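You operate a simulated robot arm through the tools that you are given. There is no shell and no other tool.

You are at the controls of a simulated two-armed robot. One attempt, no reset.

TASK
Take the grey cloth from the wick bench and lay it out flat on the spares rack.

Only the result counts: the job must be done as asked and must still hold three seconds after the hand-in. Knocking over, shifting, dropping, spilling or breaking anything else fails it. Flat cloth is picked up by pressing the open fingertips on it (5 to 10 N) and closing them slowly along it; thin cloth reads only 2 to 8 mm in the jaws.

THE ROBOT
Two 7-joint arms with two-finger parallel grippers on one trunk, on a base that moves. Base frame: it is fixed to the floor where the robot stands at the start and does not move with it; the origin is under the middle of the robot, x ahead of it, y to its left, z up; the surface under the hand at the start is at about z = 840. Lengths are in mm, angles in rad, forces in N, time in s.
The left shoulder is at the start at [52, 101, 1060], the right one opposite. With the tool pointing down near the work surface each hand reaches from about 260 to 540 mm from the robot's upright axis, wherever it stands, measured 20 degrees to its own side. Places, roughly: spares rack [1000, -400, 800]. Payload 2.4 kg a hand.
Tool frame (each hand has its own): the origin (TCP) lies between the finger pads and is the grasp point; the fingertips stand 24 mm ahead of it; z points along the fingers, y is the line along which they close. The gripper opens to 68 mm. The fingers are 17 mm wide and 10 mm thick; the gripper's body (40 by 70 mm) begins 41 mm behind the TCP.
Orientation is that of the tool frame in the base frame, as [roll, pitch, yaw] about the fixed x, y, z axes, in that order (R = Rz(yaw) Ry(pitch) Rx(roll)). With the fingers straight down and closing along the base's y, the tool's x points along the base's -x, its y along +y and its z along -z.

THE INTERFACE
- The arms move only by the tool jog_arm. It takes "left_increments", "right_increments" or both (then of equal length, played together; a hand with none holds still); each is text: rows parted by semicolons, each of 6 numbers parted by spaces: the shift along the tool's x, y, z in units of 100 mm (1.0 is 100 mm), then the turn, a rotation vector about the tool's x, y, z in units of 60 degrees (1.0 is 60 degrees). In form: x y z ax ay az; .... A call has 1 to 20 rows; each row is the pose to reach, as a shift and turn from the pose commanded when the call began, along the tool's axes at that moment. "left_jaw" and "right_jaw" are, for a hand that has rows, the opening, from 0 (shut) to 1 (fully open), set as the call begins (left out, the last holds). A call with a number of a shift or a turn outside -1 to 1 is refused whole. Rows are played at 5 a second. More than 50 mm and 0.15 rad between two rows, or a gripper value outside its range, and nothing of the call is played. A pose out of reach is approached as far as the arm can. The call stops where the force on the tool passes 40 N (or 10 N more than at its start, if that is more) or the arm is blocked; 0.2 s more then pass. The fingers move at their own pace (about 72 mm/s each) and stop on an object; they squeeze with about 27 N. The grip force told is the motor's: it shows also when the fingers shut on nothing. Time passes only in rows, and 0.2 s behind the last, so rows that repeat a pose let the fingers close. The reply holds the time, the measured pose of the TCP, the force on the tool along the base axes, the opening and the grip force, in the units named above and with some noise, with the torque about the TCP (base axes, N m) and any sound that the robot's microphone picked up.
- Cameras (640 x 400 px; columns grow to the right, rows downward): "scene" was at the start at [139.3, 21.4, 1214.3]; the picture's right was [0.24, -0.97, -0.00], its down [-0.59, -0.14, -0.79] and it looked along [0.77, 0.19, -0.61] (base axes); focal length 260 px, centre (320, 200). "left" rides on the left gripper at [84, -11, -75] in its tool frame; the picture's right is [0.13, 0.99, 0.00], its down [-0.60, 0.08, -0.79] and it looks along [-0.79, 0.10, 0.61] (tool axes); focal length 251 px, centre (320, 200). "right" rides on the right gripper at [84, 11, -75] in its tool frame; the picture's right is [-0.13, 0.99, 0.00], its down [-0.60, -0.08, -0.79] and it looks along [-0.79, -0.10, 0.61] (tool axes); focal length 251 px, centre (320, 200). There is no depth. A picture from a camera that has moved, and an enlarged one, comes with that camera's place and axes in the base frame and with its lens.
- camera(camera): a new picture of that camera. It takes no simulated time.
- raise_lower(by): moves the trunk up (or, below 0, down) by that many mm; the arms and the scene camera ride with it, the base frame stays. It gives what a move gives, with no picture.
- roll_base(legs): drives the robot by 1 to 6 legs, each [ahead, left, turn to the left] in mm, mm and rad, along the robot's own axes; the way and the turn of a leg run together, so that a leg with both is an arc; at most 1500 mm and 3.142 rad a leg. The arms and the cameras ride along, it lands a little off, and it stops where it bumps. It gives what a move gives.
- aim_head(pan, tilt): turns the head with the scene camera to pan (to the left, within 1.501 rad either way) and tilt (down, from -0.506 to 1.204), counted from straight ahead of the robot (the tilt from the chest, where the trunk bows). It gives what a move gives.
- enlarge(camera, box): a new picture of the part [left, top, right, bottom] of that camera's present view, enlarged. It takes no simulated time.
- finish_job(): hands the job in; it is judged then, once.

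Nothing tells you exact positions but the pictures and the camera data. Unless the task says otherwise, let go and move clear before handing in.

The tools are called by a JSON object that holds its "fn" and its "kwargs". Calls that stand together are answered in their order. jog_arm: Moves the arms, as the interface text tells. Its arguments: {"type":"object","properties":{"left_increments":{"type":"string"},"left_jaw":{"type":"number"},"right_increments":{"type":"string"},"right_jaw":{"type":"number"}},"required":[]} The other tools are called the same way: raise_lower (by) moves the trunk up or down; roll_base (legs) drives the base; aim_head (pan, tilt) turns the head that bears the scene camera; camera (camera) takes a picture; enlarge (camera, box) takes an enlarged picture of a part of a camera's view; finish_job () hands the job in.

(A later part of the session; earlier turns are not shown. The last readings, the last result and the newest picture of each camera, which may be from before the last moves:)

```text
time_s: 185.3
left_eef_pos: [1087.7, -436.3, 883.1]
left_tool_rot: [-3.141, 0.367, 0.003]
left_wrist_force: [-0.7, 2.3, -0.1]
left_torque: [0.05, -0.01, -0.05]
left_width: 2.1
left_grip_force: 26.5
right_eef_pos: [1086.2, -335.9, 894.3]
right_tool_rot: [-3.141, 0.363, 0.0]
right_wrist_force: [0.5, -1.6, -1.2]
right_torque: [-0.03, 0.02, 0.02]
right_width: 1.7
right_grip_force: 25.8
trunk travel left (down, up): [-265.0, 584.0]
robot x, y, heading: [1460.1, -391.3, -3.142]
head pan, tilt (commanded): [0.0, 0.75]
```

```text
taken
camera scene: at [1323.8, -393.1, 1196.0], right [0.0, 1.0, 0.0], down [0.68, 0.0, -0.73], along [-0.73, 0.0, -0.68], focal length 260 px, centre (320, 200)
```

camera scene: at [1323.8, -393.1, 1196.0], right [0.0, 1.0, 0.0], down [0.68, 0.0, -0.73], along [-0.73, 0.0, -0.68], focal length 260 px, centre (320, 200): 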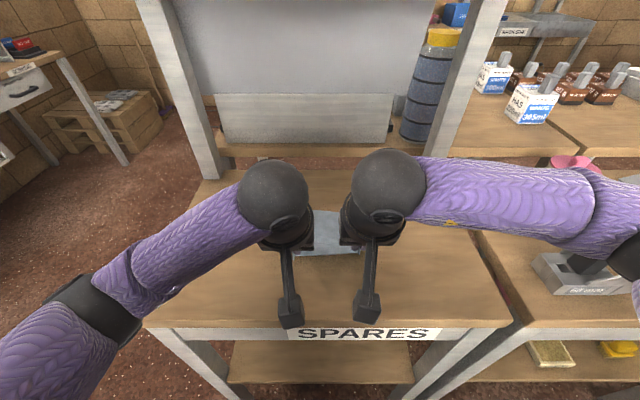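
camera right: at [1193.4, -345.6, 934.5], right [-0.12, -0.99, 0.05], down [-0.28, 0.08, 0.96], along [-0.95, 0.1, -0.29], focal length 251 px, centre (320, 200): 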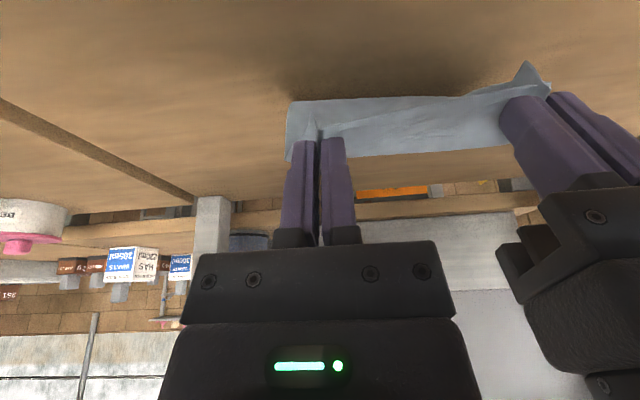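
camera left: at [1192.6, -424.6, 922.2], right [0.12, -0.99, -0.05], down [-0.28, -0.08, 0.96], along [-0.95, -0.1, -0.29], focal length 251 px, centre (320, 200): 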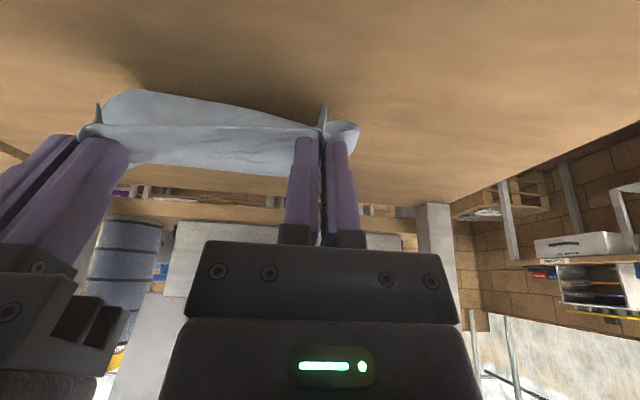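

The drooping strip has straightened out as the sheet came down. Continuing down to about z=838 with both hands levelling out.

{"fn": "jog_arm", "kwargs": {"left_increments": "0.064 0 0.066 0 0.033 0; 0.127 0 0.133 0 0.067 0; 0.175 0 0.2 0 0.1 0; 0.224 0 0.262 0 0.133 0; 0.26 0 0.315 0 0.175 0; 0.294 0 0.363 0 0.217 0; 0.294 0 0.363 0 0.217 0", "right_increments": "0.064 0 0.066 0 0.033 0; 0.127 0 0.133 0 0.067 0; 0.182 0 0.21 0 0.1 0; 0.238 0 0.29 0 0.133 0; 0.29 0 0.385 0 0.175 0; 0.336 0 0.475 0 0.217 0; 0.336 0 0.475 0 0.217 0"}}

{"fn": "camera", "kwargs": {"camera": "left"}}

{"fn": "camera", "kwargs": {"camera": "right"}}

{"fn": "enlarge", "kwargs": {"camera": "scene", "box": [200, 150, 440, 300]}}

```text
time_s: 186.9
left_eef_pos: [1103.3, -434.5, 839.1]
left_tool_rot: [3.141, 0.141, 0.002]
left_wrist_force: [0.9, -0.1, -0.1]
left_torque: [0.04, 0.04, 0.01]
left_width: 1.9
left_grip_force: 25.4
right_eef_pos: [1101.8, -336.2, 838.1]
right_tool_rot: [3.14, 0.136, 0.001]
right_wrist_force: [0.0, 0.1, 0.1]
right_torque: [0.03, 0.0, -0.02]
right_width: 1.9
right_grip_force: 25.6
trunk travel left (down, up): [-265.0, 584.0]
robot x, y, heading: [1463.3, -394.8, -3.146]
head pan, tilt (commanded): [0.0, 0.75]
```

```text
taken
camera left: at [1195.3, -422.7, 900.7], right [0.13, -0.99, -0.02], down [-0.49, -0.08, 0.87], along [-0.86, -0.1, -0.49], focal length 251 px, centre (320, 200)
```

left: 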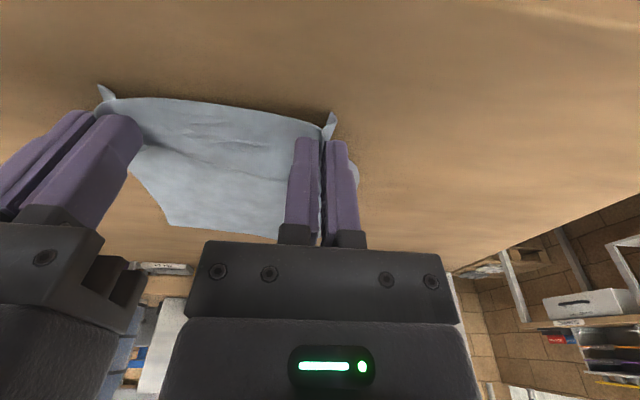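

```text
taken
camera right: at [1196.1, -347.0, 900.8], right [-0.13, -0.99, 0.02], down [-0.49, 0.08, 0.87], along [-0.86, 0.1, -0.5], focal length 251 px, centre (320, 200)
```

right: 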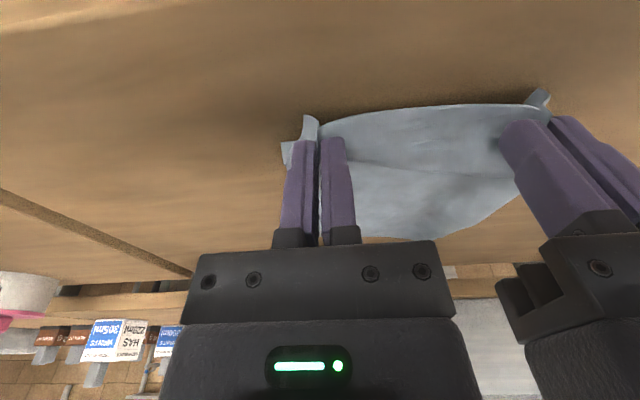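

```text
2.67 times, centred on (320, 225) of scene
camera zoom: at [1323.7, -393.1, 1196.0], right [0.0, 1.0, 0.0], down [0.68, 0.0, -0.73], along [-0.73, 0.0, -0.68], focal length 692 px, centre (320, 133)
```

zoom: 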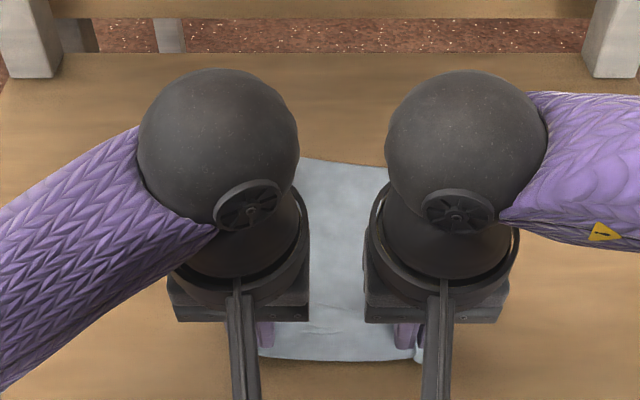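

The sheet is nearly down; its far edge is at x≈920 on the deck. Now I bring the fingers upright and lower to just above the deck, drawing slightly back to keep it smooth.

{"fn": "jog_arm", "kwargs": {"left_increments": "0.02 0 0.06 0 0.033 0; 0.035 0 0.12 0 0.065 0; 0.05 0 0.165 0 0.1 0; 0.063 0 0.195 0 0.132 0; 0.063 0 0.195 0 0.132 0", "right_increments": "0.02 0 0.06 0 0.033 0; 0.035 0 0.12 0 0.065 0; 0.05 0 0.165 0 0.1 0; 0.063 0 0.195 0 0.132 0; 0.063 0 0.195 0 0.132 0"}}

{"fn": "camera", "kwargs": {"camera": "left"}}

{"fn": "camera", "kwargs": {"camera": "right"}}

{"fn": "enlarge", "kwargs": {"camera": "scene", "box": [200, 150, 440, 300]}}

```text
time_s: 187.8
left_eef_pos: [1103.4, -433.0, 826.5]
left_tool_rot: [-3.139, 0.04, 0.003]
left_wrist_force: [-0.5, -3.3, 20.3]
left_torque: [-0.05, 0.0, 0.0]
left_width: 2.1
left_grip_force: 26.2
right_eef_pos: [1103.0, -336.1, 826.0]
right_tool_rot: [3.136, 0.04, -0.001]
right_wrist_force: [1.0, 4.2, 22.9]
right_torque: [0.13, -0.19, 0.03]
right_width: 1.8
right_grip_force: 26.3
trunk travel left (down, up): [-265.0, 584.0]
robot x, y, heading: [1458.8, -394.6, -3.134]
head pan, tilt (commanded): [0.0, 0.75]
stopped in row 4 (right hand): the force on the tool passed its limit at 47 N (the readings are from after the stop); the commanded pose is now the measured one
```

```text
taken
camera left: at [1191.3, -422.1, 896.3], right [0.13, -0.99, -0.01], down [-0.57, -0.08, 0.82], along [-0.81, -0.1, -0.58], focal length 251 px, centre (320, 200)
```

left: 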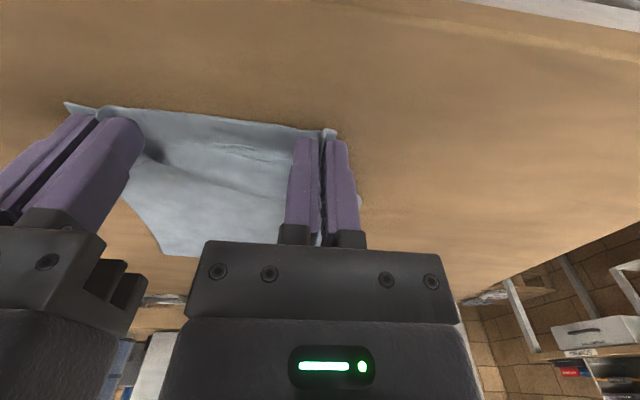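

```text
taken
camera right: at [1191.4, -346.8, 897.1], right [-0.13, -0.99, 0.01], down [-0.57, 0.08, 0.82], along [-0.81, 0.1, -0.58], focal length 251 px, centre (320, 200)
```

right: 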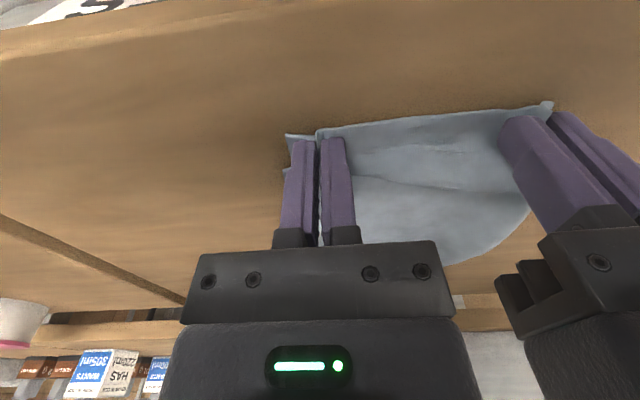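

```text
2.67 times, centred on (320, 225) of scene
camera zoom: at [1326.0, -393.0, 1196.7], right [0.0, 1.0, 0.0], down [0.68, 0.0, -0.73], along [-0.73, 0.0, -0.68], focal length 692 px, centre (320, 133)
```

zoom: 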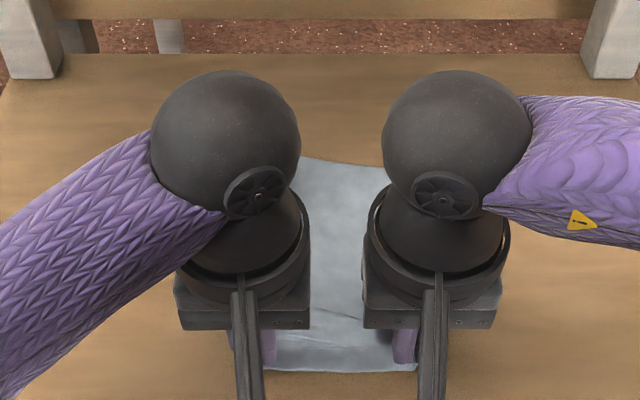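

The fingertips have reached the deck (so its surface is at z≈801). I'll lift a millimetre or two, finish levelling the fingers, and draw back gently to pull the wrinkle out.

{"fn": "jog_arm", "kwargs": {"left_increments": "0 0 -0.02 0 0.02 0; 0.02 0 -0.02 0 0.038 0; 0.04 0 -0.02 0 0.038 0; 0.06 0 -0.02 0 0.038 0; 0.06 0 -0.02 0 0.038 0", "right_increments": "0 0 -0.02 0 0.02 0; 0.02 0 -0.02 0 0.038 0; 0.04 0 -0.02 0 0.038 0; 0.06 0 -0.02 0 0.038 0; 0.06 0 -0.02 0 0.038 0"}}

{"fn": "camera", "kwargs": {"camera": "left"}}

{"fn": "camera", "kwargs": {"camera": "right"}}

```text
time_s: 189.0
left_eef_pos: [1109.9, -432.1, 826.6]
left_tool_rot: [-3.137, -0.003, 0.003]
left_wrist_force: [-7.3, 0.7, 20.6]
left_torque: [0.03, 0.18, 0.0]
left_width: 1.9
left_grip_force: 26.0
right_eef_pos: [1108.5, -336.0, 825.8]
right_tool_rot: [3.136, -0.005, -0.002]
right_wrist_force: [-5.5, -0.8, 15.0]
right_torque: [0.01, 0.19, 0.01]
right_width: 1.7
right_grip_force: 26.1
trunk travel left (down, up): [-265.0, 584.0]
robot x, y, heading: [1460.5, -393.2, -3.14]
head pan, tilt (commanded): [0.0, 0.75]
```

```text
taken
camera left: at [1193.8, -422.7, 900.0], right [0.13, -0.99, 0.0], down [-0.61, -0.08, 0.79], along [-0.78, -0.1, -0.61], focal length 251 px, centre (320, 200)
```

left: 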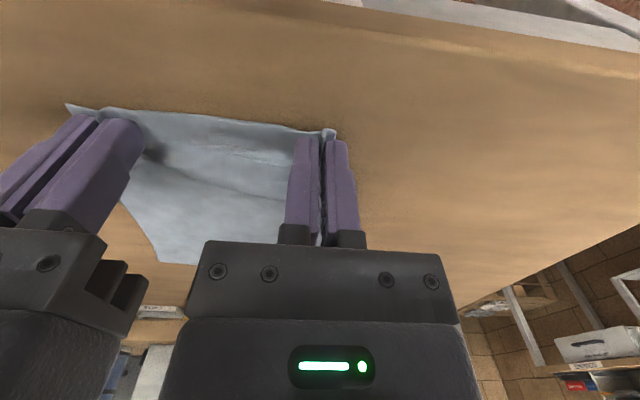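

```text
taken
camera right: at [1193.3, -347.2, 900.8], right [-0.13, -0.99, 0.0], down [-0.61, 0.08, 0.79], along [-0.78, 0.1, -0.61], focal length 251 px, centre (320, 200)
```

right: 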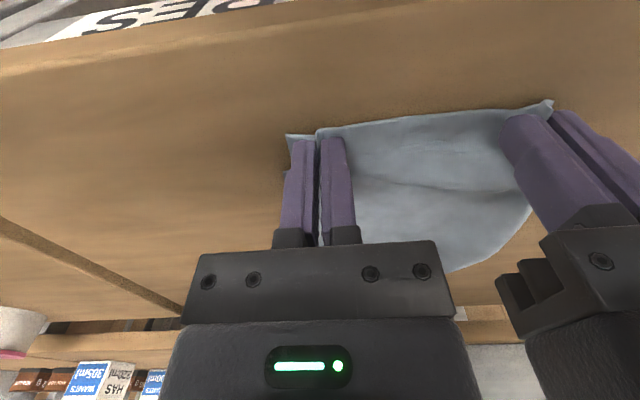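

The sheet spans about y −468 to −308 and x 920 to ~1125, flat apart from a faint wrinkle. I'll reduce the press to about 8 N and then open the jaws slowly so the fingertips spread the pinched folds outward.

{"fn": "jog_arm", "kwargs": {"left_increments": "0 0 -0.005 0 0 0; 0 0 -0.005 0 0 0", "right_increments": "0 0 -0.004 0 0 0; 0 0 -0.004 0 0 0"}}

```text
time_s: 189.6
left_eef_pos: [1109.1, -433.8, 826.6]
left_tool_rot: [-3.136, -0.005, 0.003]
left_wrist_force: [-4.5, 1.4, 16.8]
left_torque: [0.05, 0.15, -0.03]
left_width: 1.8
left_grip_force: 26.3
right_eef_pos: [1109.7, -336.5, 825.2]
right_tool_rot: [3.139, -0.005, -0.001]
right_wrist_force: [-1.3, -1.8, 10.9]
right_torque: [-0.06, 0.1, 0.01]
right_width: 2.2
right_grip_force: 26.6
trunk travel left (down, up): [-265.0, 584.0]
robot x, y, heading: [1460.4, -393.0, -3.143]
head pan, tilt (commanded): [0.0, 0.75]
```

{"fn": "jog_arm", "kwargs": {"left_increments": "0 0 -0.005 0 0 0; 0 0 -0.005 0 0 0", "right_increments": "0 0 -0.002 0 0 0; 0 0 -0.002 0 0 0"}}

{"fn": "jog_arm", "kwargs": {"left_increments": "0 0 0 0 0 0; 0 0 0 0 0 0", "left_jaw": 0.07, "right_increments": "0 0 0 0 0 0; 0 0 0 0 0 0", "right_jaw": 0.07}}

{"fn": "jog_arm", "kwargs": {"left_increments": "0 0 0 0 0 0; 0 0 0 0 0 0", "left_jaw": 0.14, "right_increments": "0 0 0 0 0 0; 0 0 0 0 0 0", "right_jaw": 0.14}}

{"fn": "enlarge", "kwargs": {"camera": "left", "box": [200, 80, 440, 260]}}

{"fn": "enlarge", "kwargs": {"camera": "right", "box": [200, 80, 440, 260]}}

```text
time_s: 190.2
left_eef_pos: [1108.7, -433.1, 826.8]
left_tool_rot: [-3.138, -0.006, 0.003]
left_wrist_force: [0.3, 3.0, 8.8]
left_torque: [0.06, 0.0, -0.01]
left_width: 2.1
left_grip_force: 26.1
right_eef_pos: [1109.4, -334.7, 826.2]
right_tool_rot: [3.139, -0.006, -0.002]
right_wrist_force: [-1.4, -1.6, 4.7]
right_torque: [-0.04, 0.04, -0.03]
right_width: 1.7
right_grip_force: 26.0
trunk travel left (down, up): [-265.0, 584.0]
robot x, y, heading: [1464.0, -392.5, -3.142]
head pan, tilt (commanded): [0.0, 0.75]
```

```text
time_s: 190.8
left_eef_pos: [1110.2, -434.6, 825.8]
left_tool_rot: [-3.14, -0.005, 0.002]
left_wrist_force: [1.6, 0.1, 4.1]
left_torque: [0.01, -0.05, 0.01]
left_width: 4.3
left_grip_force: 0.1
right_eef_pos: [1107.9, -336.4, 825.2]
right_tool_rot: [3.139, -0.005, -0.003]
right_wrist_force: [0.3, 0.3, 3.0]
right_torque: [0.04, -0.03, -0.01]
right_width: 4.5
right_grip_force: 0.0
trunk travel left (down, up): [-265.0, 584.0]
robot x, y, heading: [1460.7, -393.3, -3.141]
head pan, tilt (commanded): [0.0, 0.75]
```

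```text
time_s: 191.4
left_eef_pos: [1109.4, -433.2, 826.9]
left_tool_rot: [-3.138, -0.006, 0.003]
left_wrist_force: [0.6, 1.1, 2.2]
left_torque: [0.02, 0.01, 0.01]
left_width: 9.1
left_grip_force: 0.1
right_eef_pos: [1108.7, -335.3, 825.8]
right_tool_rot: [3.136, -0.004, -0.004]
right_wrist_force: [0.6, 0.9, 1.5]
right_torque: [0.03, -0.03, 0.03]
right_width: 9.1
right_grip_force: 0.1
trunk travel left (down, up): [-265.0, 584.0]
robot x, y, heading: [1459.5, -391.2, -3.141]
head pan, tilt (commanded): [0.0, 0.75]
```

```text
2.22 times, centred on (320, 170) of left
camera zoom: at [1193.1, -423.0, 900.6], right [0.13, -0.99, 0.0], down [-0.61, -0.08, 0.79], along [-0.78, -0.1, -0.61], focal length 559 px, centre (320, 267)
```

zoom: 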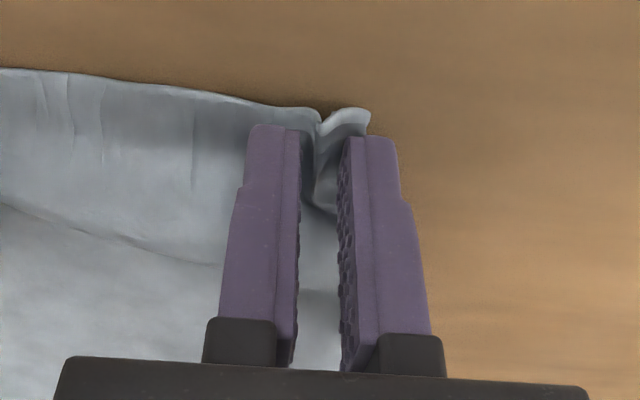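

```text
2.22 times, centred on (320, 170) of right
camera zoom: at [1193.0, -346.9, 901.2], right [-0.13, -0.99, 0.0], down [-0.61, 0.08, 0.79], along [-0.78, 0.1, -0.61], focal length 559 px, centre (320, 267)
```

zoom: 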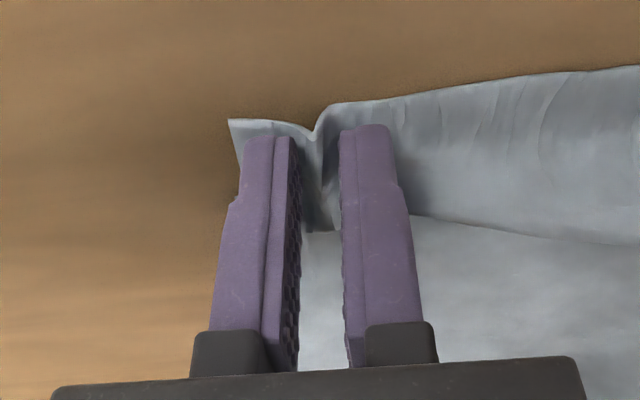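

The folds are opening. I'll press a touch more and keep opening slowly to spread them flat.

{"fn": "jog_arm", "kwargs": {"left_increments": "0 0 0.004 0 0 0; 0 0 0.004 0 0 0", "right_increments": "0 0 0.005 0 0 0; 0 0 0.005 0 0 0"}}

{"fn": "jog_arm", "kwargs": {"left_increments": "0 0 0 0 0 0; 0 0 0 0 0 0", "left_jaw": 0.22, "right_increments": "0 0 0 0 0 0; 0 0 0 0 0 0", "right_jaw": 0.22}}

{"fn": "jog_arm", "kwargs": {"left_increments": "0 0 0 0 0 0; 0 0 0 0 0 0", "left_jaw": 0.3, "right_increments": "0 0 0 0 0 0; 0 0 0 0 0 0", "right_jaw": 0.3}}

{"fn": "enlarge", "kwargs": {"camera": "left", "box": [200, 80, 440, 260]}}

{"fn": "enlarge", "kwargs": {"camera": "right", "box": [200, 80, 440, 260]}}

```text
time_s: 192.0
left_eef_pos: [1108.9, -433.6, 826.1]
left_tool_rot: [-3.138, -0.006, 0.004]
left_wrist_force: [0.3, 0.3, 2.8]
left_torque: [0.02, 0.01, 0.01]
left_width: 8.9
left_grip_force: 0.0
right_eef_pos: [1107.5, -336.4, 824.8]
right_tool_rot: [3.136, -0.003, -0.002]
right_wrist_force: [2.0, 0.6, 5.9]
right_torque: [0.06, -0.04, -0.01]
right_width: 9.5
right_grip_force: 0.0
trunk travel left (down, up): [-265.0, 584.0]
robot x, y, heading: [1461.9, -391.5, -3.141]
head pan, tilt (commanded): [0.0, 0.75]
```

```text
time_s: 192.6
left_eef_pos: [1109.7, -433.5, 827.2]
left_tool_rot: [-3.139, -0.006, 0.003]
left_wrist_force: [0.1, 1.2, 3.6]
left_torque: [0.0, 0.01, 0.0]
left_width: 14.2
left_grip_force: 0.1
right_eef_pos: [1107.5, -336.0, 825.4]
right_tool_rot: [3.136, -0.005, -0.002]
right_wrist_force: [0.1, -0.9, 7.3]
right_torque: [-0.01, 0.01, -0.01]
right_width: 13.4
right_grip_force: 0.1
trunk travel left (down, up): [-265.0, 584.0]
robot x, y, heading: [1459.5, -394.9, -3.138]
head pan, tilt (commanded): [0.0, 0.75]
```

```text
time_s: 193.2
left_eef_pos: [1109.7, -433.8, 826.4]
left_tool_rot: [-3.139, -0.005, 0.002]
left_wrist_force: [0.0, 2.5, 2.7]
left_torque: [-0.02, -0.02, 0.02]
left_width: 19.5
left_grip_force: 0.2
right_eef_pos: [1107.0, -338.2, 826.0]
right_tool_rot: [3.138, -0.004, -0.002]
right_wrist_force: [-0.6, -1.4, 6.9]
right_torque: [0.03, 0.02, 0.0]
right_width: 18.2
right_grip_force: 0.1
trunk travel left (down, up): [-265.0, 584.0]
robot x, y, heading: [1461.8, -389.8, -3.137]
head pan, tilt (commanded): [0.0, 0.75]
```

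```text
2.22 times, centred on (320, 170) of left
camera zoom: at [1193.2, -423.2, 900.5], right [0.13, -0.99, 0.0], down [-0.61, -0.08, 0.79], along [-0.78, -0.1, -0.61], focal length 559 px, centre (320, 267)
```

zoom: 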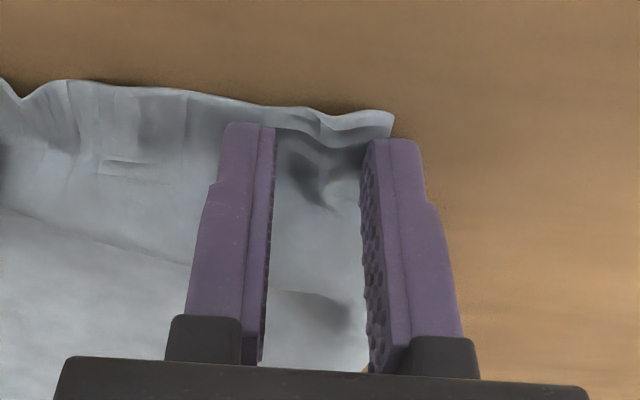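

```text
2.22 times, centred on (320, 170) of right
camera zoom: at [1192.7, -347.2, 900.9], right [-0.13, -0.99, 0.0], down [-0.61, 0.08, 0.79], along [-0.78, 0.1, -0.61], focal length 559 px, centre (320, 267)
```

zoom: 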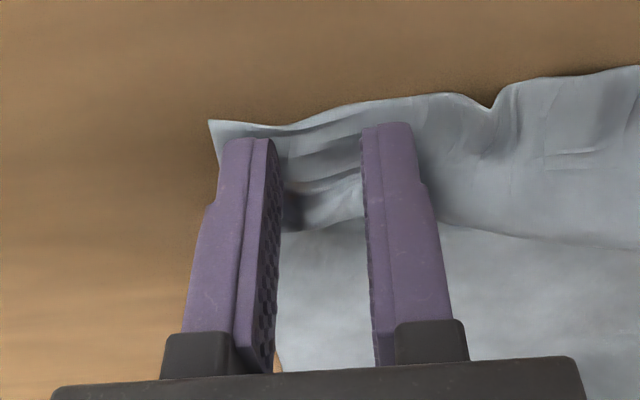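

The folds have opened, with a little slack now bunched at the middle of the hem. I'll press lightly and slide both hands outward to spread that slack.

{"fn": "jog_arm", "kwargs": {"left_increments": "0 0 0.004 0 0 0; 0 0 0.004 0 0 0", "right_increments": "0 0 0 0 0 0; 0 0 0 0 0 0"}}

{"fn": "jog_arm", "kwargs": {"left_increments": "0 0.025 0 0 0 0; 0 0.05 0 0 0 0; 0 0.075 0 0 0 0; 0 0.1 0 0 0 0; 0 0.1 0 0 0 0", "right_increments": "0 -0.025 0 0 0 0; 0 -0.05 0 0 0 0; 0 -0.075 0 0 0 0; 0 -0.1 0 0 0 0; 0 -0.1 0 0 0 0"}}

{"fn": "camera", "kwargs": {"camera": "left"}}

{"fn": "camera", "kwargs": {"camera": "right"}}

```text
time_s: 193.8
left_eef_pos: [1108.6, -435.1, 826.9]
left_tool_rot: [-3.136, -0.004, 0.005]
left_wrist_force: [0.7, 2.4, 2.3]
left_torque: [-0.02, -0.04, -0.05]
left_width: 19.9
left_grip_force: 0.1
right_eef_pos: [1108.3, -336.9, 825.6]
right_tool_rot: [3.139, -0.003, -0.002]
right_wrist_force: [-0.2, -1.5, 9.6]
right_torque: [0.05, 0.02, -0.01]
right_width: 18.4
right_grip_force: 0.1
trunk travel left (down, up): [-265.0, 584.0]
robot x, y, heading: [1466.6, -393.6, -3.145]
head pan, tilt (commanded): [0.0, 0.75]
```

```text
time_s: 195.0
left_eef_pos: [1108.6, -443.7, 826.3]
left_tool_rot: [-3.138, -0.006, 0.004]
left_wrist_force: [-0.5, 3.1, 6.7]
left_torque: [0.01, 0.03, 0.01]
left_width: 18.8
left_grip_force: 0.1
right_eef_pos: [1108.4, -326.0, 825.6]
right_tool_rot: [3.137, -0.005, -0.001]
right_wrist_force: [0.1, -2.7, 8.5]
right_torque: [-0.02, 0.01, -0.01]
right_width: 19.1
right_grip_force: 0.1
trunk travel left (down, up): [-265.0, 584.0]
robot x, y, heading: [1461.1, -395.3, -3.148]
head pan, tilt (commanded): [0.0, 0.75]
```

```text
taken
camera left: at [1193.4, -431.8, 900.4], right [0.13, -0.99, 0.0], down [-0.61, -0.08, 0.79], along [-0.78, -0.1, -0.61], focal length 251 px, centre (320, 200)
```

left: 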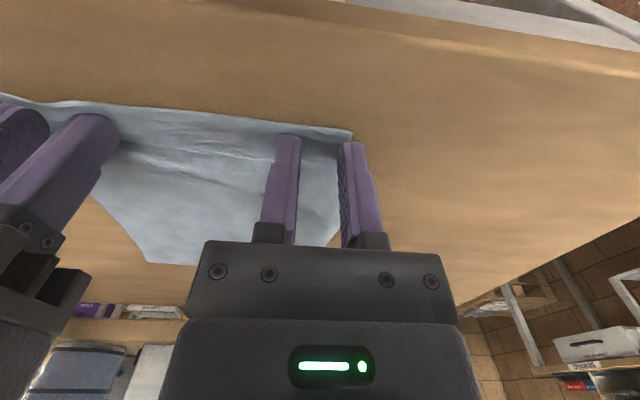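

```text
taken
camera right: at [1193.9, -336.3, 900.9], right [-0.13, -0.99, 0.0], down [-0.61, 0.08, 0.79], along [-0.78, 0.1, -0.61], focal length 251 px, centre (320, 200)
```

right: 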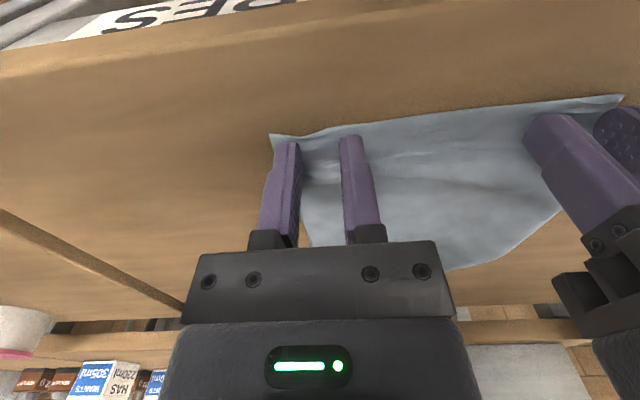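

That straightened the hem nicely. One more small outward slide, then I'll lift the fingers straight up and inspect.

{"fn": "jog_arm", "kwargs": {"left_increments": "0 0.02 0 0 0 0; 0 0.04 0 0 0 0; 0 0.04 0 0 0 0", "right_increments": "0 -0.02 0 0 0 0; 0 -0.04 0 0 0 0; 0 -0.04 0 0 0 0"}}

{"fn": "jog_arm", "kwargs": {"left_increments": "0 0 -0.03 0 0 0; 0 0 -0.08 0 0 0; 0 0 -0.2 0 0 0; 0 0 -0.4 0 0 0; 0 0 -0.6 0 0 0", "right_increments": "0 0 -0.03 0 0 0; 0 0 -0.08 0 0 0; 0 0 -0.2 0 0 0; 0 0 -0.4 0 0 0; 0 0 -0.6 0 0 0"}}

{"fn": "camera", "kwargs": {"camera": "left"}}

{"fn": "camera", "kwargs": {"camera": "right"}}

{"fn": "camera", "kwargs": {"camera": "scene"}}

```text
time_s: 195.8
left_eef_pos: [1109.7, -445.9, 825.2]
left_tool_rot: [-3.137, -0.004, 0.003]
left_wrist_force: [-2.1, 6.0, 18.1]
left_torque: [0.01, 0.05, -0.02]
left_width: 15.4
left_grip_force: 0.2
right_eef_pos: [1109.6, -321.7, 826.0]
right_tool_rot: [3.136, -0.006, -0.002]
right_wrist_force: [0.0, -0.4, 0.9]
right_torque: [-0.01, 0.02, -0.01]
right_width: 20.2
right_grip_force: 0.0
trunk travel left (down, up): [-265.0, 584.0]
robot x, y, heading: [1464.4, -394.5, 3.142]
head pan, tilt (commanded): [0.0, 0.75]
```

```text
time_s: 197.0
left_eef_pos: [1107.8, -448.9, 883.7]
left_tool_rot: [-3.139, -0.006, 0.004]
left_wrist_force: [-0.7, -0.9, 0.4]
left_torque: [0.0, -0.01, -0.02]
left_width: 20.3
left_grip_force: 0.0
right_eef_pos: [1107.1, -321.2, 886.7]
right_tool_rot: [3.14, -0.007, -0.001]
right_wrist_force: [0.3, -0.1, 0.2]
right_torque: [0.0, 0.04, 0.03]
right_width: 20.4
right_grip_force: 0.0
trunk travel left (down, up): [-265.0, 584.0]
robot x, y, heading: [1461.6, -394.1, -3.139]
head pan, tilt (commanded): [0.0, 0.75]
```

```text
taken
camera left: at [1193.0, -438.1, 958.3], right [0.13, -0.99, 0.0], down [-0.61, -0.08, 0.79], along [-0.78, -0.1, -0.61], focal length 251 px, centre (320, 200)
```

left: 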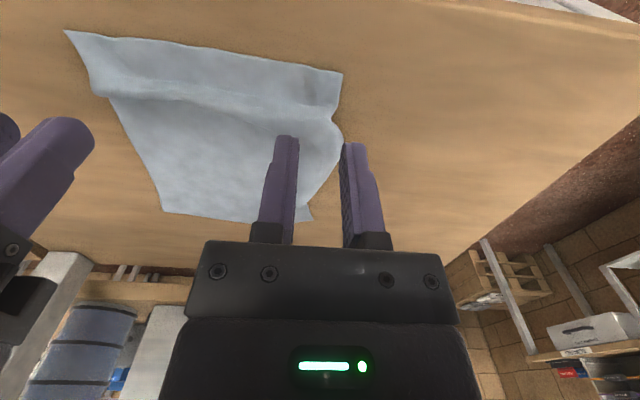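

```text
taken
camera right: at [1192.5, -332.1, 961.6], right [-0.13, -0.99, 0.0], down [-0.61, 0.08, 0.79], along [-0.78, 0.1, -0.61], focal length 251 px, centre (320, 200)
```

right: 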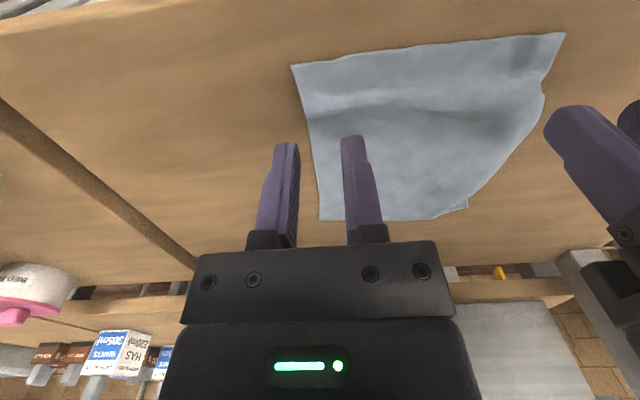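

```text
taken
camera scene: at [1323.6, -393.1, 1196.0], right [0.0, 1.0, 0.0], down [0.68, 0.0, -0.73], along [-0.73, 0.0, -0.68], focal length 260 px, centre (320, 200)
```

scene: 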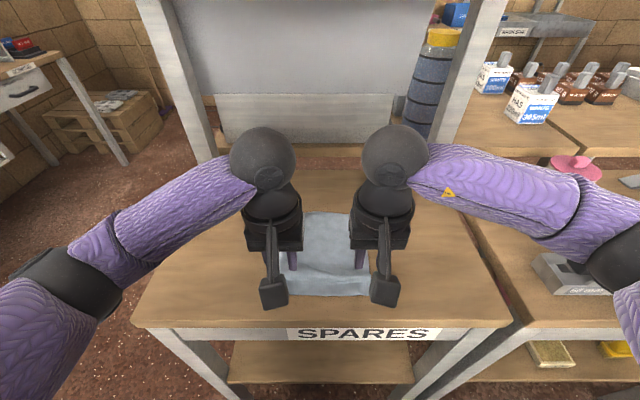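

The cloth is down and free, with a slight cross-ridge near the hem. I'll move the hands up and apart to get a clear look at the whole cloth.

{"fn": "jog_arm", "kwargs": {"left_increments": "0 0.1 -0.3 0 0 0; 0 0.4 -0.6 0 0 0; 0 0.7 -0.9 0 0 0; 0 0.95 -0.95 0 0 0; 0 0.95 -0.95 0 0 0", "right_increments": "0 -0.1 -0.3 0 0 0; 0 -0.4 -0.6 0 0 0; 0 -0.7 -0.9 0 0 0; 0 -0.95 -0.95 0 0 0; 0 -0.95 -0.95 0 0 0"}}

{"fn": "camera", "kwargs": {"camera": "scene"}}

{"fn": "enlarge", "kwargs": {"camera": "scene", "box": [230, 190, 410, 310]}}

{"fn": "camera", "kwargs": {"camera": "left"}}

{"fn": "camera", "kwargs": {"camera": "right"}}

```text
time_s: 198.2
left_eef_pos: [1106.0, -540.5, 980.8]
left_tool_rot: [-3.138, -0.005, 0.004]
left_wrist_force: [0.1, 0.1, -0.1]
left_torque: [-0.01, 0.02, -0.01]
left_width: 20.4
left_grip_force: 0.1
right_eef_pos: [1106.6, -224.0, 979.8]
right_tool_rot: [3.14, -0.006, -0.001]
right_wrist_force: [-0.9, 0.7, 0.0]
right_torque: [0.04, 0.0, 0.01]
right_width: 20.5
right_grip_force: 0.0
trunk travel left (down, up): [-265.0, 584.0]
robot x, y, heading: [1460.3, -393.8, -3.141]
head pan, tilt (commanded): [0.0, 0.75]
```

```text
taken
camera scene: at [1323.6, -393.1, 1195.9], right [0.0, 1.0, 0.0], down [0.68, 0.0, -0.73], along [-0.73, 0.0, -0.68], focal length 260 px, centre (320, 200)
```

scene: 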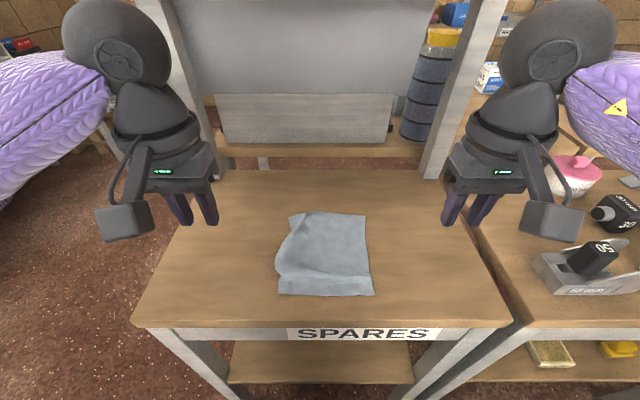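

```text
3.33 times, centred on (320, 250) of scene
camera zoom: at [1323.6, -393.1, 1195.9], right [0.0, 1.0, 0.0], down [0.68, 0.0, -0.73], along [-0.73, 0.0, -0.68], focal length 865 px, centre (320, 33)
```

zoom: 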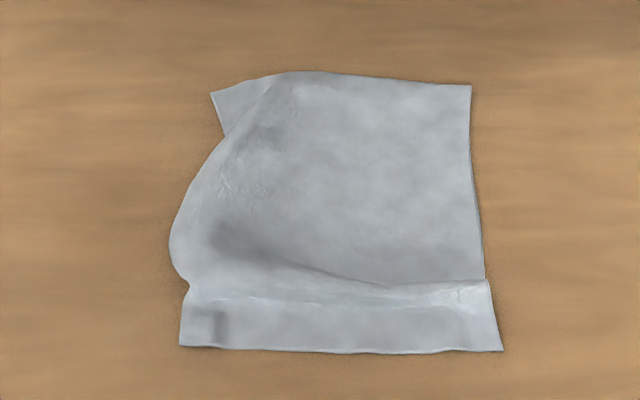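

```text
taken
camera left: at [1190.6, -529.4, 1054.4], right [0.13, -0.99, 0.0], down [-0.61, -0.08, 0.79], along [-0.78, -0.1, -0.61], focal length 251 px, centre (320, 200)
```

left: 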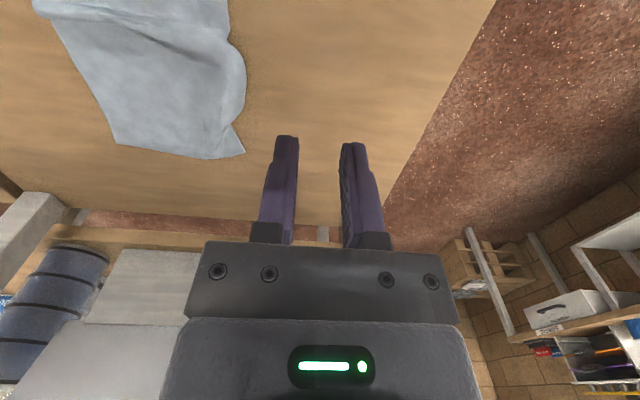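

```text
taken
camera right: at [1192.2, -233.5, 1055.6], right [-0.13, -0.99, 0.0], down [-0.61, 0.08, 0.79], along [-0.78, 0.1, -0.61], focal length 251 px, centre (320, 200)
```

right: 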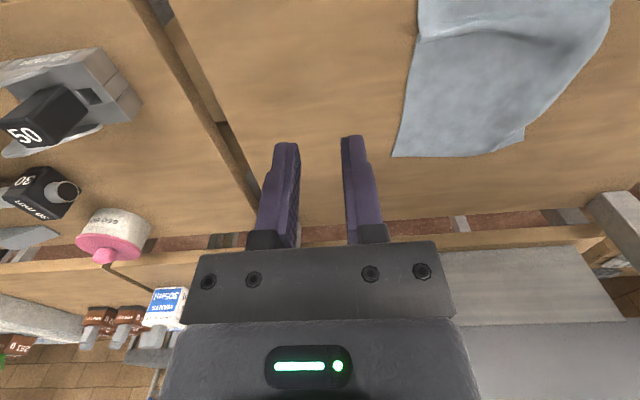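

Clear view now: the hem is flat, but there is slack: a cross-ridge near the hem and a tuck on the left because the far edge sits 15–30 mm too close (left-far corner at about (955, −460)). I'll press closed fingertips on the two far corners and draw them forward to pull it flat.

{"fn": "jog_arm", "kwargs": {"left_increments": "0 0 0.4 0 0 0; -0.1 -0.3 0.8 0 0 0; -0.3 -0.6 0.8 0 0 0; -0.5 -0.9 0.8 0 0 0; -0.5 -0.9 0.8 0 0 0", "left_jaw": 0, "right_increments": "0 0 0.4 0 0 0; -0.1 0.3 0.8 0 0 0; -0.3 0.6 0.8 0 0 0; -0.5 0.88 0.8 0 0 0; -0.5 0.88 0.8 0 0 0", "right_jaw": 0}}

{"fn": "jog_arm", "kwargs": {"left_increments": "-0.33 0 0.1 0 0 0; -0.66 0 0.2 0 0 0; -0.98 0 0.3 0 0 0; -0.98 0 0.4 0 0 0; -0.98 0 0.4 0 0 0", "right_increments": "-0.33 0 0.1 0 0 0; -0.66 0 0.2 0 0 0; -0.98 0 0.3 0 0 0; -0.98 0 0.4 0 0 0; -0.98 0 0.4 0 0 0"}}

{"fn": "camera", "kwargs": {"camera": "left"}}

{"fn": "camera", "kwargs": {"camera": "right"}}

{"fn": "enlarge", "kwargs": {"camera": "scene", "box": [230, 150, 410, 310]}}

```text
refused: row 2 steps farther than a row can; nothing moved
```

```text
time_s: 199.4
left_eef_pos: [1010.0, -543.6, 939.6]
left_tool_rot: [-3.138, -0.005, 0.003]
left_wrist_force: [-0.2, 0.1, 0.6]
left_torque: [0.03, 0.01, 0.0]
left_width: 20.4
left_grip_force: 0.2
right_eef_pos: [1011.3, -226.8, 939.2]
right_tool_rot: [3.137, -0.006, -0.002]
right_wrist_force: [-0.1, -0.6, -0.7]
right_torque: [-0.01, -0.01, 0.01]
right_width: 20.5
right_grip_force: 0.1
trunk travel left (down, up): [-265.0, 584.0]
robot x, y, heading: [1463.4, -393.7, -3.14]
head pan, tilt (commanded): [0.0, 0.75]
```

```text
taken
camera left: at [1093.6, -533.0, 1013.4], right [0.13, -0.99, 0.0], down [-0.61, -0.08, 0.79], along [-0.78, -0.1, -0.61], focal length 251 px, centre (320, 200)
```

left: 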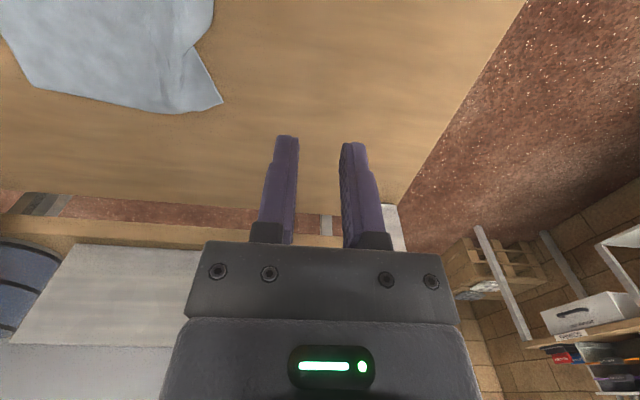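

```text
taken
camera right: at [1096.0, -238.2, 1015.3], right [-0.13, -0.99, 0.0], down [-0.61, 0.08, 0.79], along [-0.78, 0.1, -0.61], focal length 251 px, centre (320, 200)
```

right: 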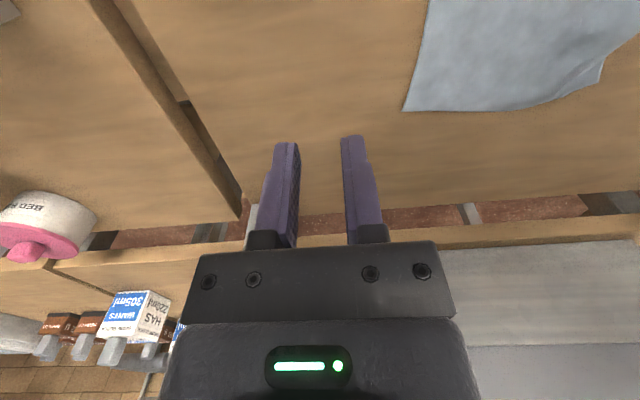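

```text
2.50 times, centred on (320, 230) of scene
camera zoom: at [1323.6, -393.1, 1196.0], right [0.0, 1.0, 0.0], down [0.68, 0.0, -0.73], along [-0.73, 0.0, -0.68], focal length 649 px, centre (320, 125)
```

zoom: 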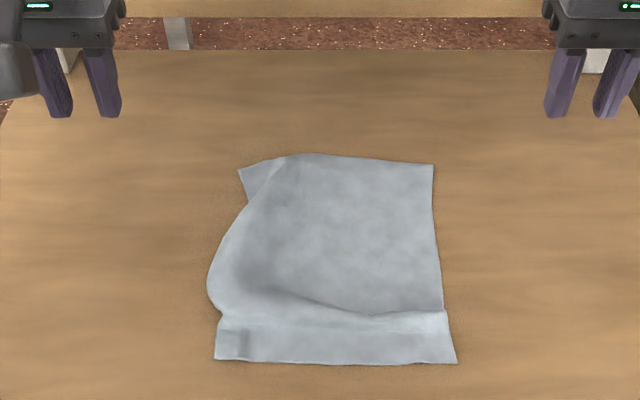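

The first of those two moves was refused (step too long) and only the forward one ran; nothing was touched. Hands are clear at z≈940. I'll now bring them over the far corners with jaws closed, in smaller steps.

{"fn": "jog_arm", "kwargs": {"left_increments": "-0.1 -0.3 0.2 0 0 0; -0.25 -0.6 0.4 0 0 0; -0.4 -0.85 0.55 0 0 0; -0.5 -0.946 0.75 0 0 0; -0.5 -0.946 0.89 0 0 0; -0.5 -0.946 0.89 0 0 0", "left_jaw": 0, "right_increments": "-0.1 0.28 0.2 0 0 0; -0.25 0.55 0.4 0 0 0; -0.4 0.78 0.55 0 0 0; -0.5 0.862 0.75 0 0 0; -0.5 0.862 0.89 0 0 0; -0.5 0.862 0.89 0 0 0", "right_jaw": 0}}

{"fn": "camera", "kwargs": {"camera": "left"}}

{"fn": "camera", "kwargs": {"camera": "right"}}

```text
time_s: 200.8
left_eef_pos: [960.9, -449.5, 850.4]
left_tool_rot: [-3.139, -0.006, 0.004]
left_wrist_force: [0.0, -0.6, 0.3]
left_torque: [0.0, -0.02, 0.0]
left_width: 0.2
left_grip_force: 23.7
right_eef_pos: [961.9, -314.9, 851.4]
right_tool_rot: [3.138, -0.004, -0.003]
right_wrist_force: [0.1, 0.5, 0.3]
right_torque: [-0.02, -0.01, 0.01]
right_width: 0.2
right_grip_force: 23.5
trunk travel left (down, up): [-265.0, 584.0]
robot x, y, heading: [1459.6, -394.3, -3.139]
head pan, tilt (commanded): [0.0, 0.75]
```

```text
taken
camera left: at [1045.1, -438.9, 923.5], right [0.13, -0.99, 0.0], down [-0.61, -0.08, 0.79], along [-0.78, -0.1, -0.61], focal length 251 px, centre (320, 200)
```

left: 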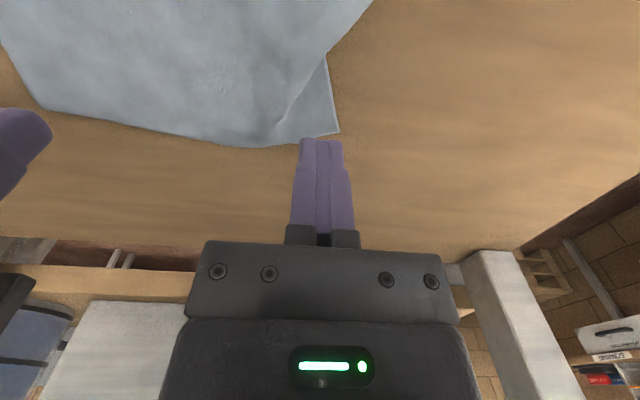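

```text
taken
camera right: at [1046.1, -326.5, 926.4], right [-0.13, -0.99, 0.0], down [-0.61, 0.08, 0.79], along [-0.78, 0.1, -0.61], focal length 251 px, centre (320, 200)
```

right: 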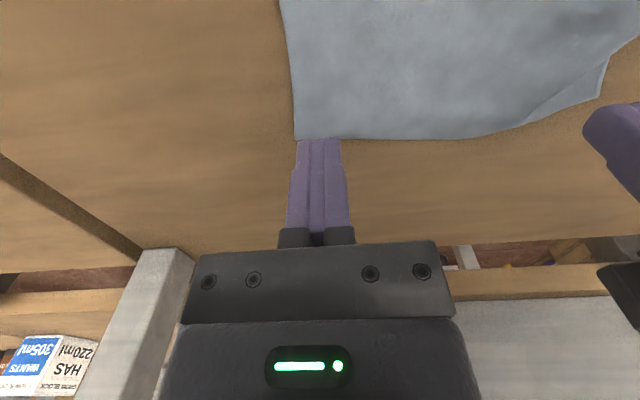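

Both fingertip pairs sit just inside the far corners. Lowering gently to contact.

{"fn": "jog_arm", "kwargs": {"left_increments": "0 0 0.1 0 0 0; 0 0 0.19 0 0 0; 0 0 0.22 0 0 0; 0 0 0.22 0 0 0", "right_increments": "0 0 0.1 0 0 0; 0 0 0.19 0 0 0; 0 0 0.22 0 0 0; 0 0 0.22 0 0 0"}}

{"fn": "jog_arm", "kwargs": {"left_increments": "0 0 0.008 0 0 0; 0 0 0.008 0 0 0", "right_increments": "0 0 0.008 0 0 0; 0 0 0.008 0 0 0"}}

```text
time_s: 201.8
left_eef_pos: [961.5, -448.1, 828.1]
left_tool_rot: [-3.139, -0.004, 0.004]
left_wrist_force: [-1.2, 0.4, 0.7]
left_torque: [0.0, 0.01, 0.0]
left_width: 0.1
left_grip_force: 23.3
right_eef_pos: [962.0, -316.1, 827.3]
right_tool_rot: [3.137, -0.005, -0.002]
right_wrist_force: [0.4, 0.5, -1.1]
right_torque: [0.05, 0.01, 0.01]
right_width: 0.1
right_grip_force: 23.8
trunk travel left (down, up): [-265.0, 584.0]
robot x, y, heading: [1464.8, -388.8, -3.142]
head pan, tilt (commanded): [0.0, 0.75]
```

```text
time_s: 202.4
left_eef_pos: [960.9, -448.4, 827.9]
left_tool_rot: [-3.139, -0.006, 0.003]
left_wrist_force: [0.7, 0.1, -0.1]
left_torque: [-0.01, 0.0, 0.01]
left_width: 0.0
left_grip_force: 23.5
right_eef_pos: [961.9, -314.0, 828.2]
right_tool_rot: [3.137, -0.005, 0.0]
right_wrist_force: [0.1, -0.3, -0.6]
right_torque: [0.02, -0.01, -0.03]
right_width: 0.0
right_grip_force: 23.4
trunk travel left (down, up): [-265.0, 584.0]
robot x, y, heading: [1463.0, -394.8, -3.141]
head pan, tilt (commanded): [0.0, 0.75]
```

{"fn": "jog_arm", "kwargs": {"left_increments": "0 0 0.006 0 0 0; 0 0 0.006 0 0 0", "right_increments": "0 0 0.006 0 0 0; 0 0 0.006 0 0 0"}}

{"fn": "jog_arm", "kwargs": {"left_increments": "0 0 0.005 0 0 0; 0 0 0.005 0 0 0", "right_increments": "0 0 0.005 0 0 0; 0 0 0.005 0 0 0"}}

```text
time_s: 203.0
left_eef_pos: [962.1, -448.4, 826.7]
left_tool_rot: [-3.139, -0.004, 0.005]
left_wrist_force: [-0.7, 0.4, 0.2]
left_torque: [0.01, -0.02, 0.01]
left_width: 0.0
left_grip_force: 23.2
right_eef_pos: [960.1, -314.5, 828.1]
right_tool_rot: [3.138, -0.005, -0.001]
right_wrist_force: [-0.2, -0.4, 0.6]
right_torque: [0.03, 0.04, 0.0]
right_width: 0.0
right_grip_force: 23.5
trunk travel left (down, up): [-265.0, 584.0]
robot x, y, heading: [1461.3, -394.2, -3.138]
head pan, tilt (commanded): [0.0, 0.75]
```

```text
time_s: 203.6
left_eef_pos: [962.6, -446.5, 827.3]
left_tool_rot: [-3.139, -0.004, 0.003]
left_wrist_force: [0.0, -0.9, 0.5]
left_torque: [0.0, 0.01, 0.03]
left_width: 0.0
left_grip_force: 23.4
right_eef_pos: [961.1, -313.2, 827.4]
right_tool_rot: [3.137, -0.007, -0.003]
right_wrist_force: [0.1, -0.9, 0.2]
right_torque: [0.0, 0.0, -0.02]
right_width: 0.0
right_grip_force: 23.3
trunk travel left (down, up): [-265.0, 584.0]
robot x, y, heading: [1461.3, -392.5, -3.138]
head pan, tilt (commanded): [0.0, 0.75]
```

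{"fn": "jog_arm", "kwargs": {"left_increments": "0 0 0.006 0 0 0; 0 0 0.006 0 0 0", "right_increments": "0 0 0.006 0 0 0; 0 0 0.006 0 0 0"}}

{"fn": "jog_arm", "kwargs": {"left_increments": "0 0 0.004 0 0 0; 0 0 0.004 0 0 0", "right_increments": "0 0 0.004 0 0 0; 0 0 0.004 0 0 0"}}

```text
time_s: 204.2
left_eef_pos: [962.4, -446.8, 825.8]
left_tool_rot: [-3.139, -0.005, 0.003]
left_wrist_force: [-0.3, -0.5, 0.3]
left_torque: [-0.04, 0.02, -0.01]
left_width: 0.1
left_grip_force: 23.6
right_eef_pos: [960.6, -313.5, 828.4]
right_tool_rot: [3.135, -0.005, -0.002]
right_wrist_force: [0.2, -0.3, -0.3]
right_torque: [-0.02, -0.01, -0.03]
right_width: 0.0
right_grip_force: 23.7
trunk travel left (down, up): [-265.0, 584.0]
robot x, y, heading: [1460.7, -392.0, -3.143]
head pan, tilt (commanded): [0.0, 0.75]
```

```text
time_s: 204.8
left_eef_pos: [962.4, -449.7, 825.4]
left_tool_rot: [-3.139, -0.004, 0.004]
left_wrist_force: [0.0, -0.2, 1.9]
left_torque: [0.03, 0.02, -0.02]
left_width: 0.0
left_grip_force: 23.3
right_eef_pos: [960.6, -312.9, 826.6]
right_tool_rot: [3.139, -0.005, -0.002]
right_wrist_force: [0.6, 0.1, 0.3]
right_torque: [-0.01, 0.0, 0.02]
right_width: 0.0
right_grip_force: 23.8
trunk travel left (down, up): [-265.0, 584.0]
robot x, y, heading: [1464.5, -392.2, -3.136]
head pan, tilt (commanded): [0.0, 0.75]
```

{"fn": "jog_arm", "kwargs": {"left_increments": "0 0 0.003 0 0 0; 0 0 0.003 0 0 0", "right_increments": "0 0 0.005 0 0 0; 0 0 0.005 0 0 0"}}

{"fn": "jog_arm", "kwargs": {"left_increments": "0 0 0.002 0 0 0; 0 0 0.002 0 0 0", "right_increments": "0 0 0.004 0 0 0; 0 0 0.004 0 0 0"}}

```text
time_s: 205.4
left_eef_pos: [962.9, -448.1, 826.0]
left_tool_rot: [-3.14, -0.003, 0.002]
left_wrist_force: [-0.8, 0.4, 3.2]
left_torque: [0.02, 0.05, -0.01]
left_width: 0.0
left_grip_force: 23.9
right_eef_pos: [960.0, -312.4, 826.1]
right_tool_rot: [3.138, -0.004, -0.001]
right_wrist_force: [0.3, -0.5, 5.5]
right_torque: [-0.03, 0.03, 0.01]
right_width: 0.3
right_grip_force: 23.4
trunk travel left (down, up): [-265.0, 584.0]
robot x, y, heading: [1462.7, -393.3, -3.143]
head pan, tilt (commanded): [0.0, 0.75]
```

```text
time_s: 206.0
left_eef_pos: [961.8, -448.5, 826.0]
left_tool_rot: [-3.14, -0.002, 0.004]
left_wrist_force: [-2.4, -0.4, 6.2]
left_torque: [-0.03, 0.07, 0.03]
left_width: 0.0
left_grip_force: 23.5
right_eef_pos: [960.5, -312.8, 825.2]
right_tool_rot: [3.139, -0.005, -0.003]
right_wrist_force: [-2.6, -0.9, 7.5]
right_torque: [-0.02, 0.09, 0.03]
right_width: 0.0
right_grip_force: 23.9
trunk travel left (down, up): [-265.0, 584.0]
robot x, y, heading: [1462.3, -390.9, -3.142]
head pan, tilt (commanded): [0.0, 0.75]
```

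Both press at 6–7 N. Now drawing the far edge forward 20 mm, the left corner also slightly outward.

{"fn": "jog_arm", "kwargs": {"left_increments": "-0.04 0.01 0 0 0 0; -0.08 0.02 0 0 0 0; -0.12 0.03 0 0 0 0; -0.16 0.04 0 0 0 0; -0.2 0.05 0 0 0 0; -0.2 0.05 0 0 0 0", "right_increments": "-0.04 0 0 0 0 0; -0.08 0 0 0 0 0; -0.12 0 0 0 0 0; -0.16 0 0 0 0 0; -0.2 0 0 0 0 0; -0.2 0 0 0 0 0"}}

{"fn": "camera", "kwargs": {"camera": "left"}}

{"fn": "camera", "kwargs": {"camera": "right"}}

{"fn": "enlarge", "kwargs": {"camera": "scene", "box": [230, 170, 410, 310]}}

```text
time_s: 207.4
left_eef_pos: [961.5, -454.8, 826.3]
left_tool_rot: [-3.138, -0.004, 0.003]
left_wrist_force: [0.5, -0.1, -0.2]
left_torque: [0.01, -0.03, -0.01]
left_width: 0.0
left_grip_force: 22.9
left hand out of reach, approached as far as the arm can: row 1, 2, 3, 4, 5, 6
right_eef_pos: [957.9, -313.0, 826.8]
right_tool_rot: [3.137, -0.002, -0.001]
right_wrist_force: [2.9, -0.4, 10.4]
right_torque: [0.05, -0.07, 0.0]
right_width: 0.1
right_grip_force: 23.6
right hand out of reach, approached as far as the arm can: row 2, 3, 4, 5, 6
trunk travel left (down, up): [-265.0, 584.0]
robot x, y, heading: [1467.3, -392.2, -3.142]
head pan, tilt (commanded): [0.0, 0.75]
```

```text
taken
camera left: at [1045.5, -444.0, 900.5], right [0.13, -0.99, 0.0], down [-0.61, -0.08, 0.79], along [-0.78, -0.1, -0.61], focal length 251 px, centre (320, 200)
```

left: 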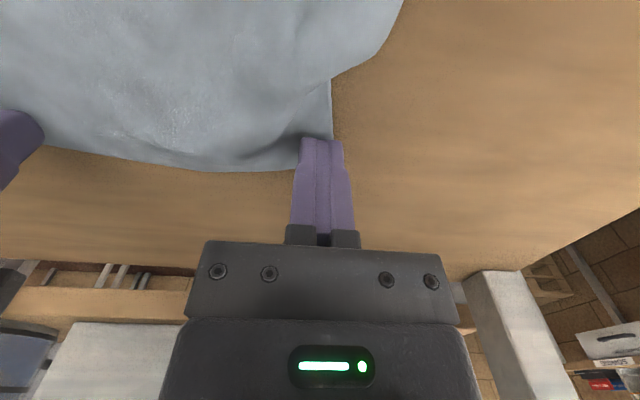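

```text
taken
camera right: at [1042.8, -324.3, 900.7], right [-0.13, -0.99, 0.0], down [-0.61, 0.08, 0.79], along [-0.78, 0.1, -0.61], focal length 251 px, centre (320, 200)
```

right: 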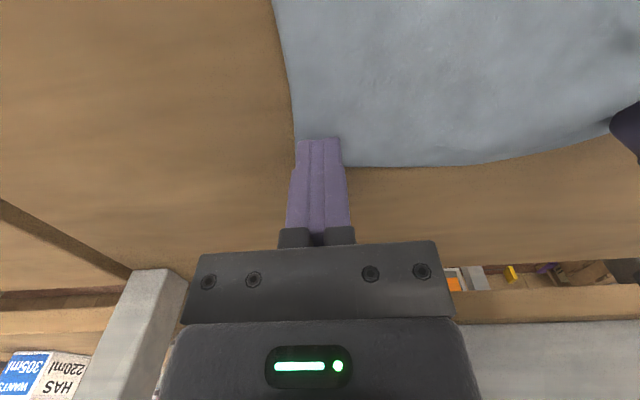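

```text
2.86 times, centred on (320, 240) of scene
camera zoom: at [1324.7, -393.2, 1196.1], right [0.0, 1.0, 0.0], down [0.68, 0.0, -0.73], along [-0.73, 0.0, -0.68], focal length 741 px, centre (320, 86)
```

zoom: 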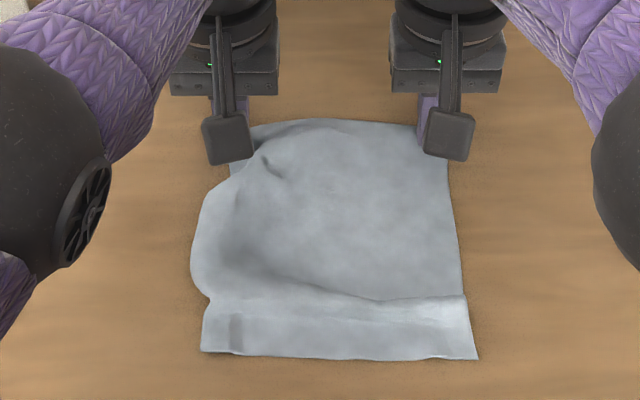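

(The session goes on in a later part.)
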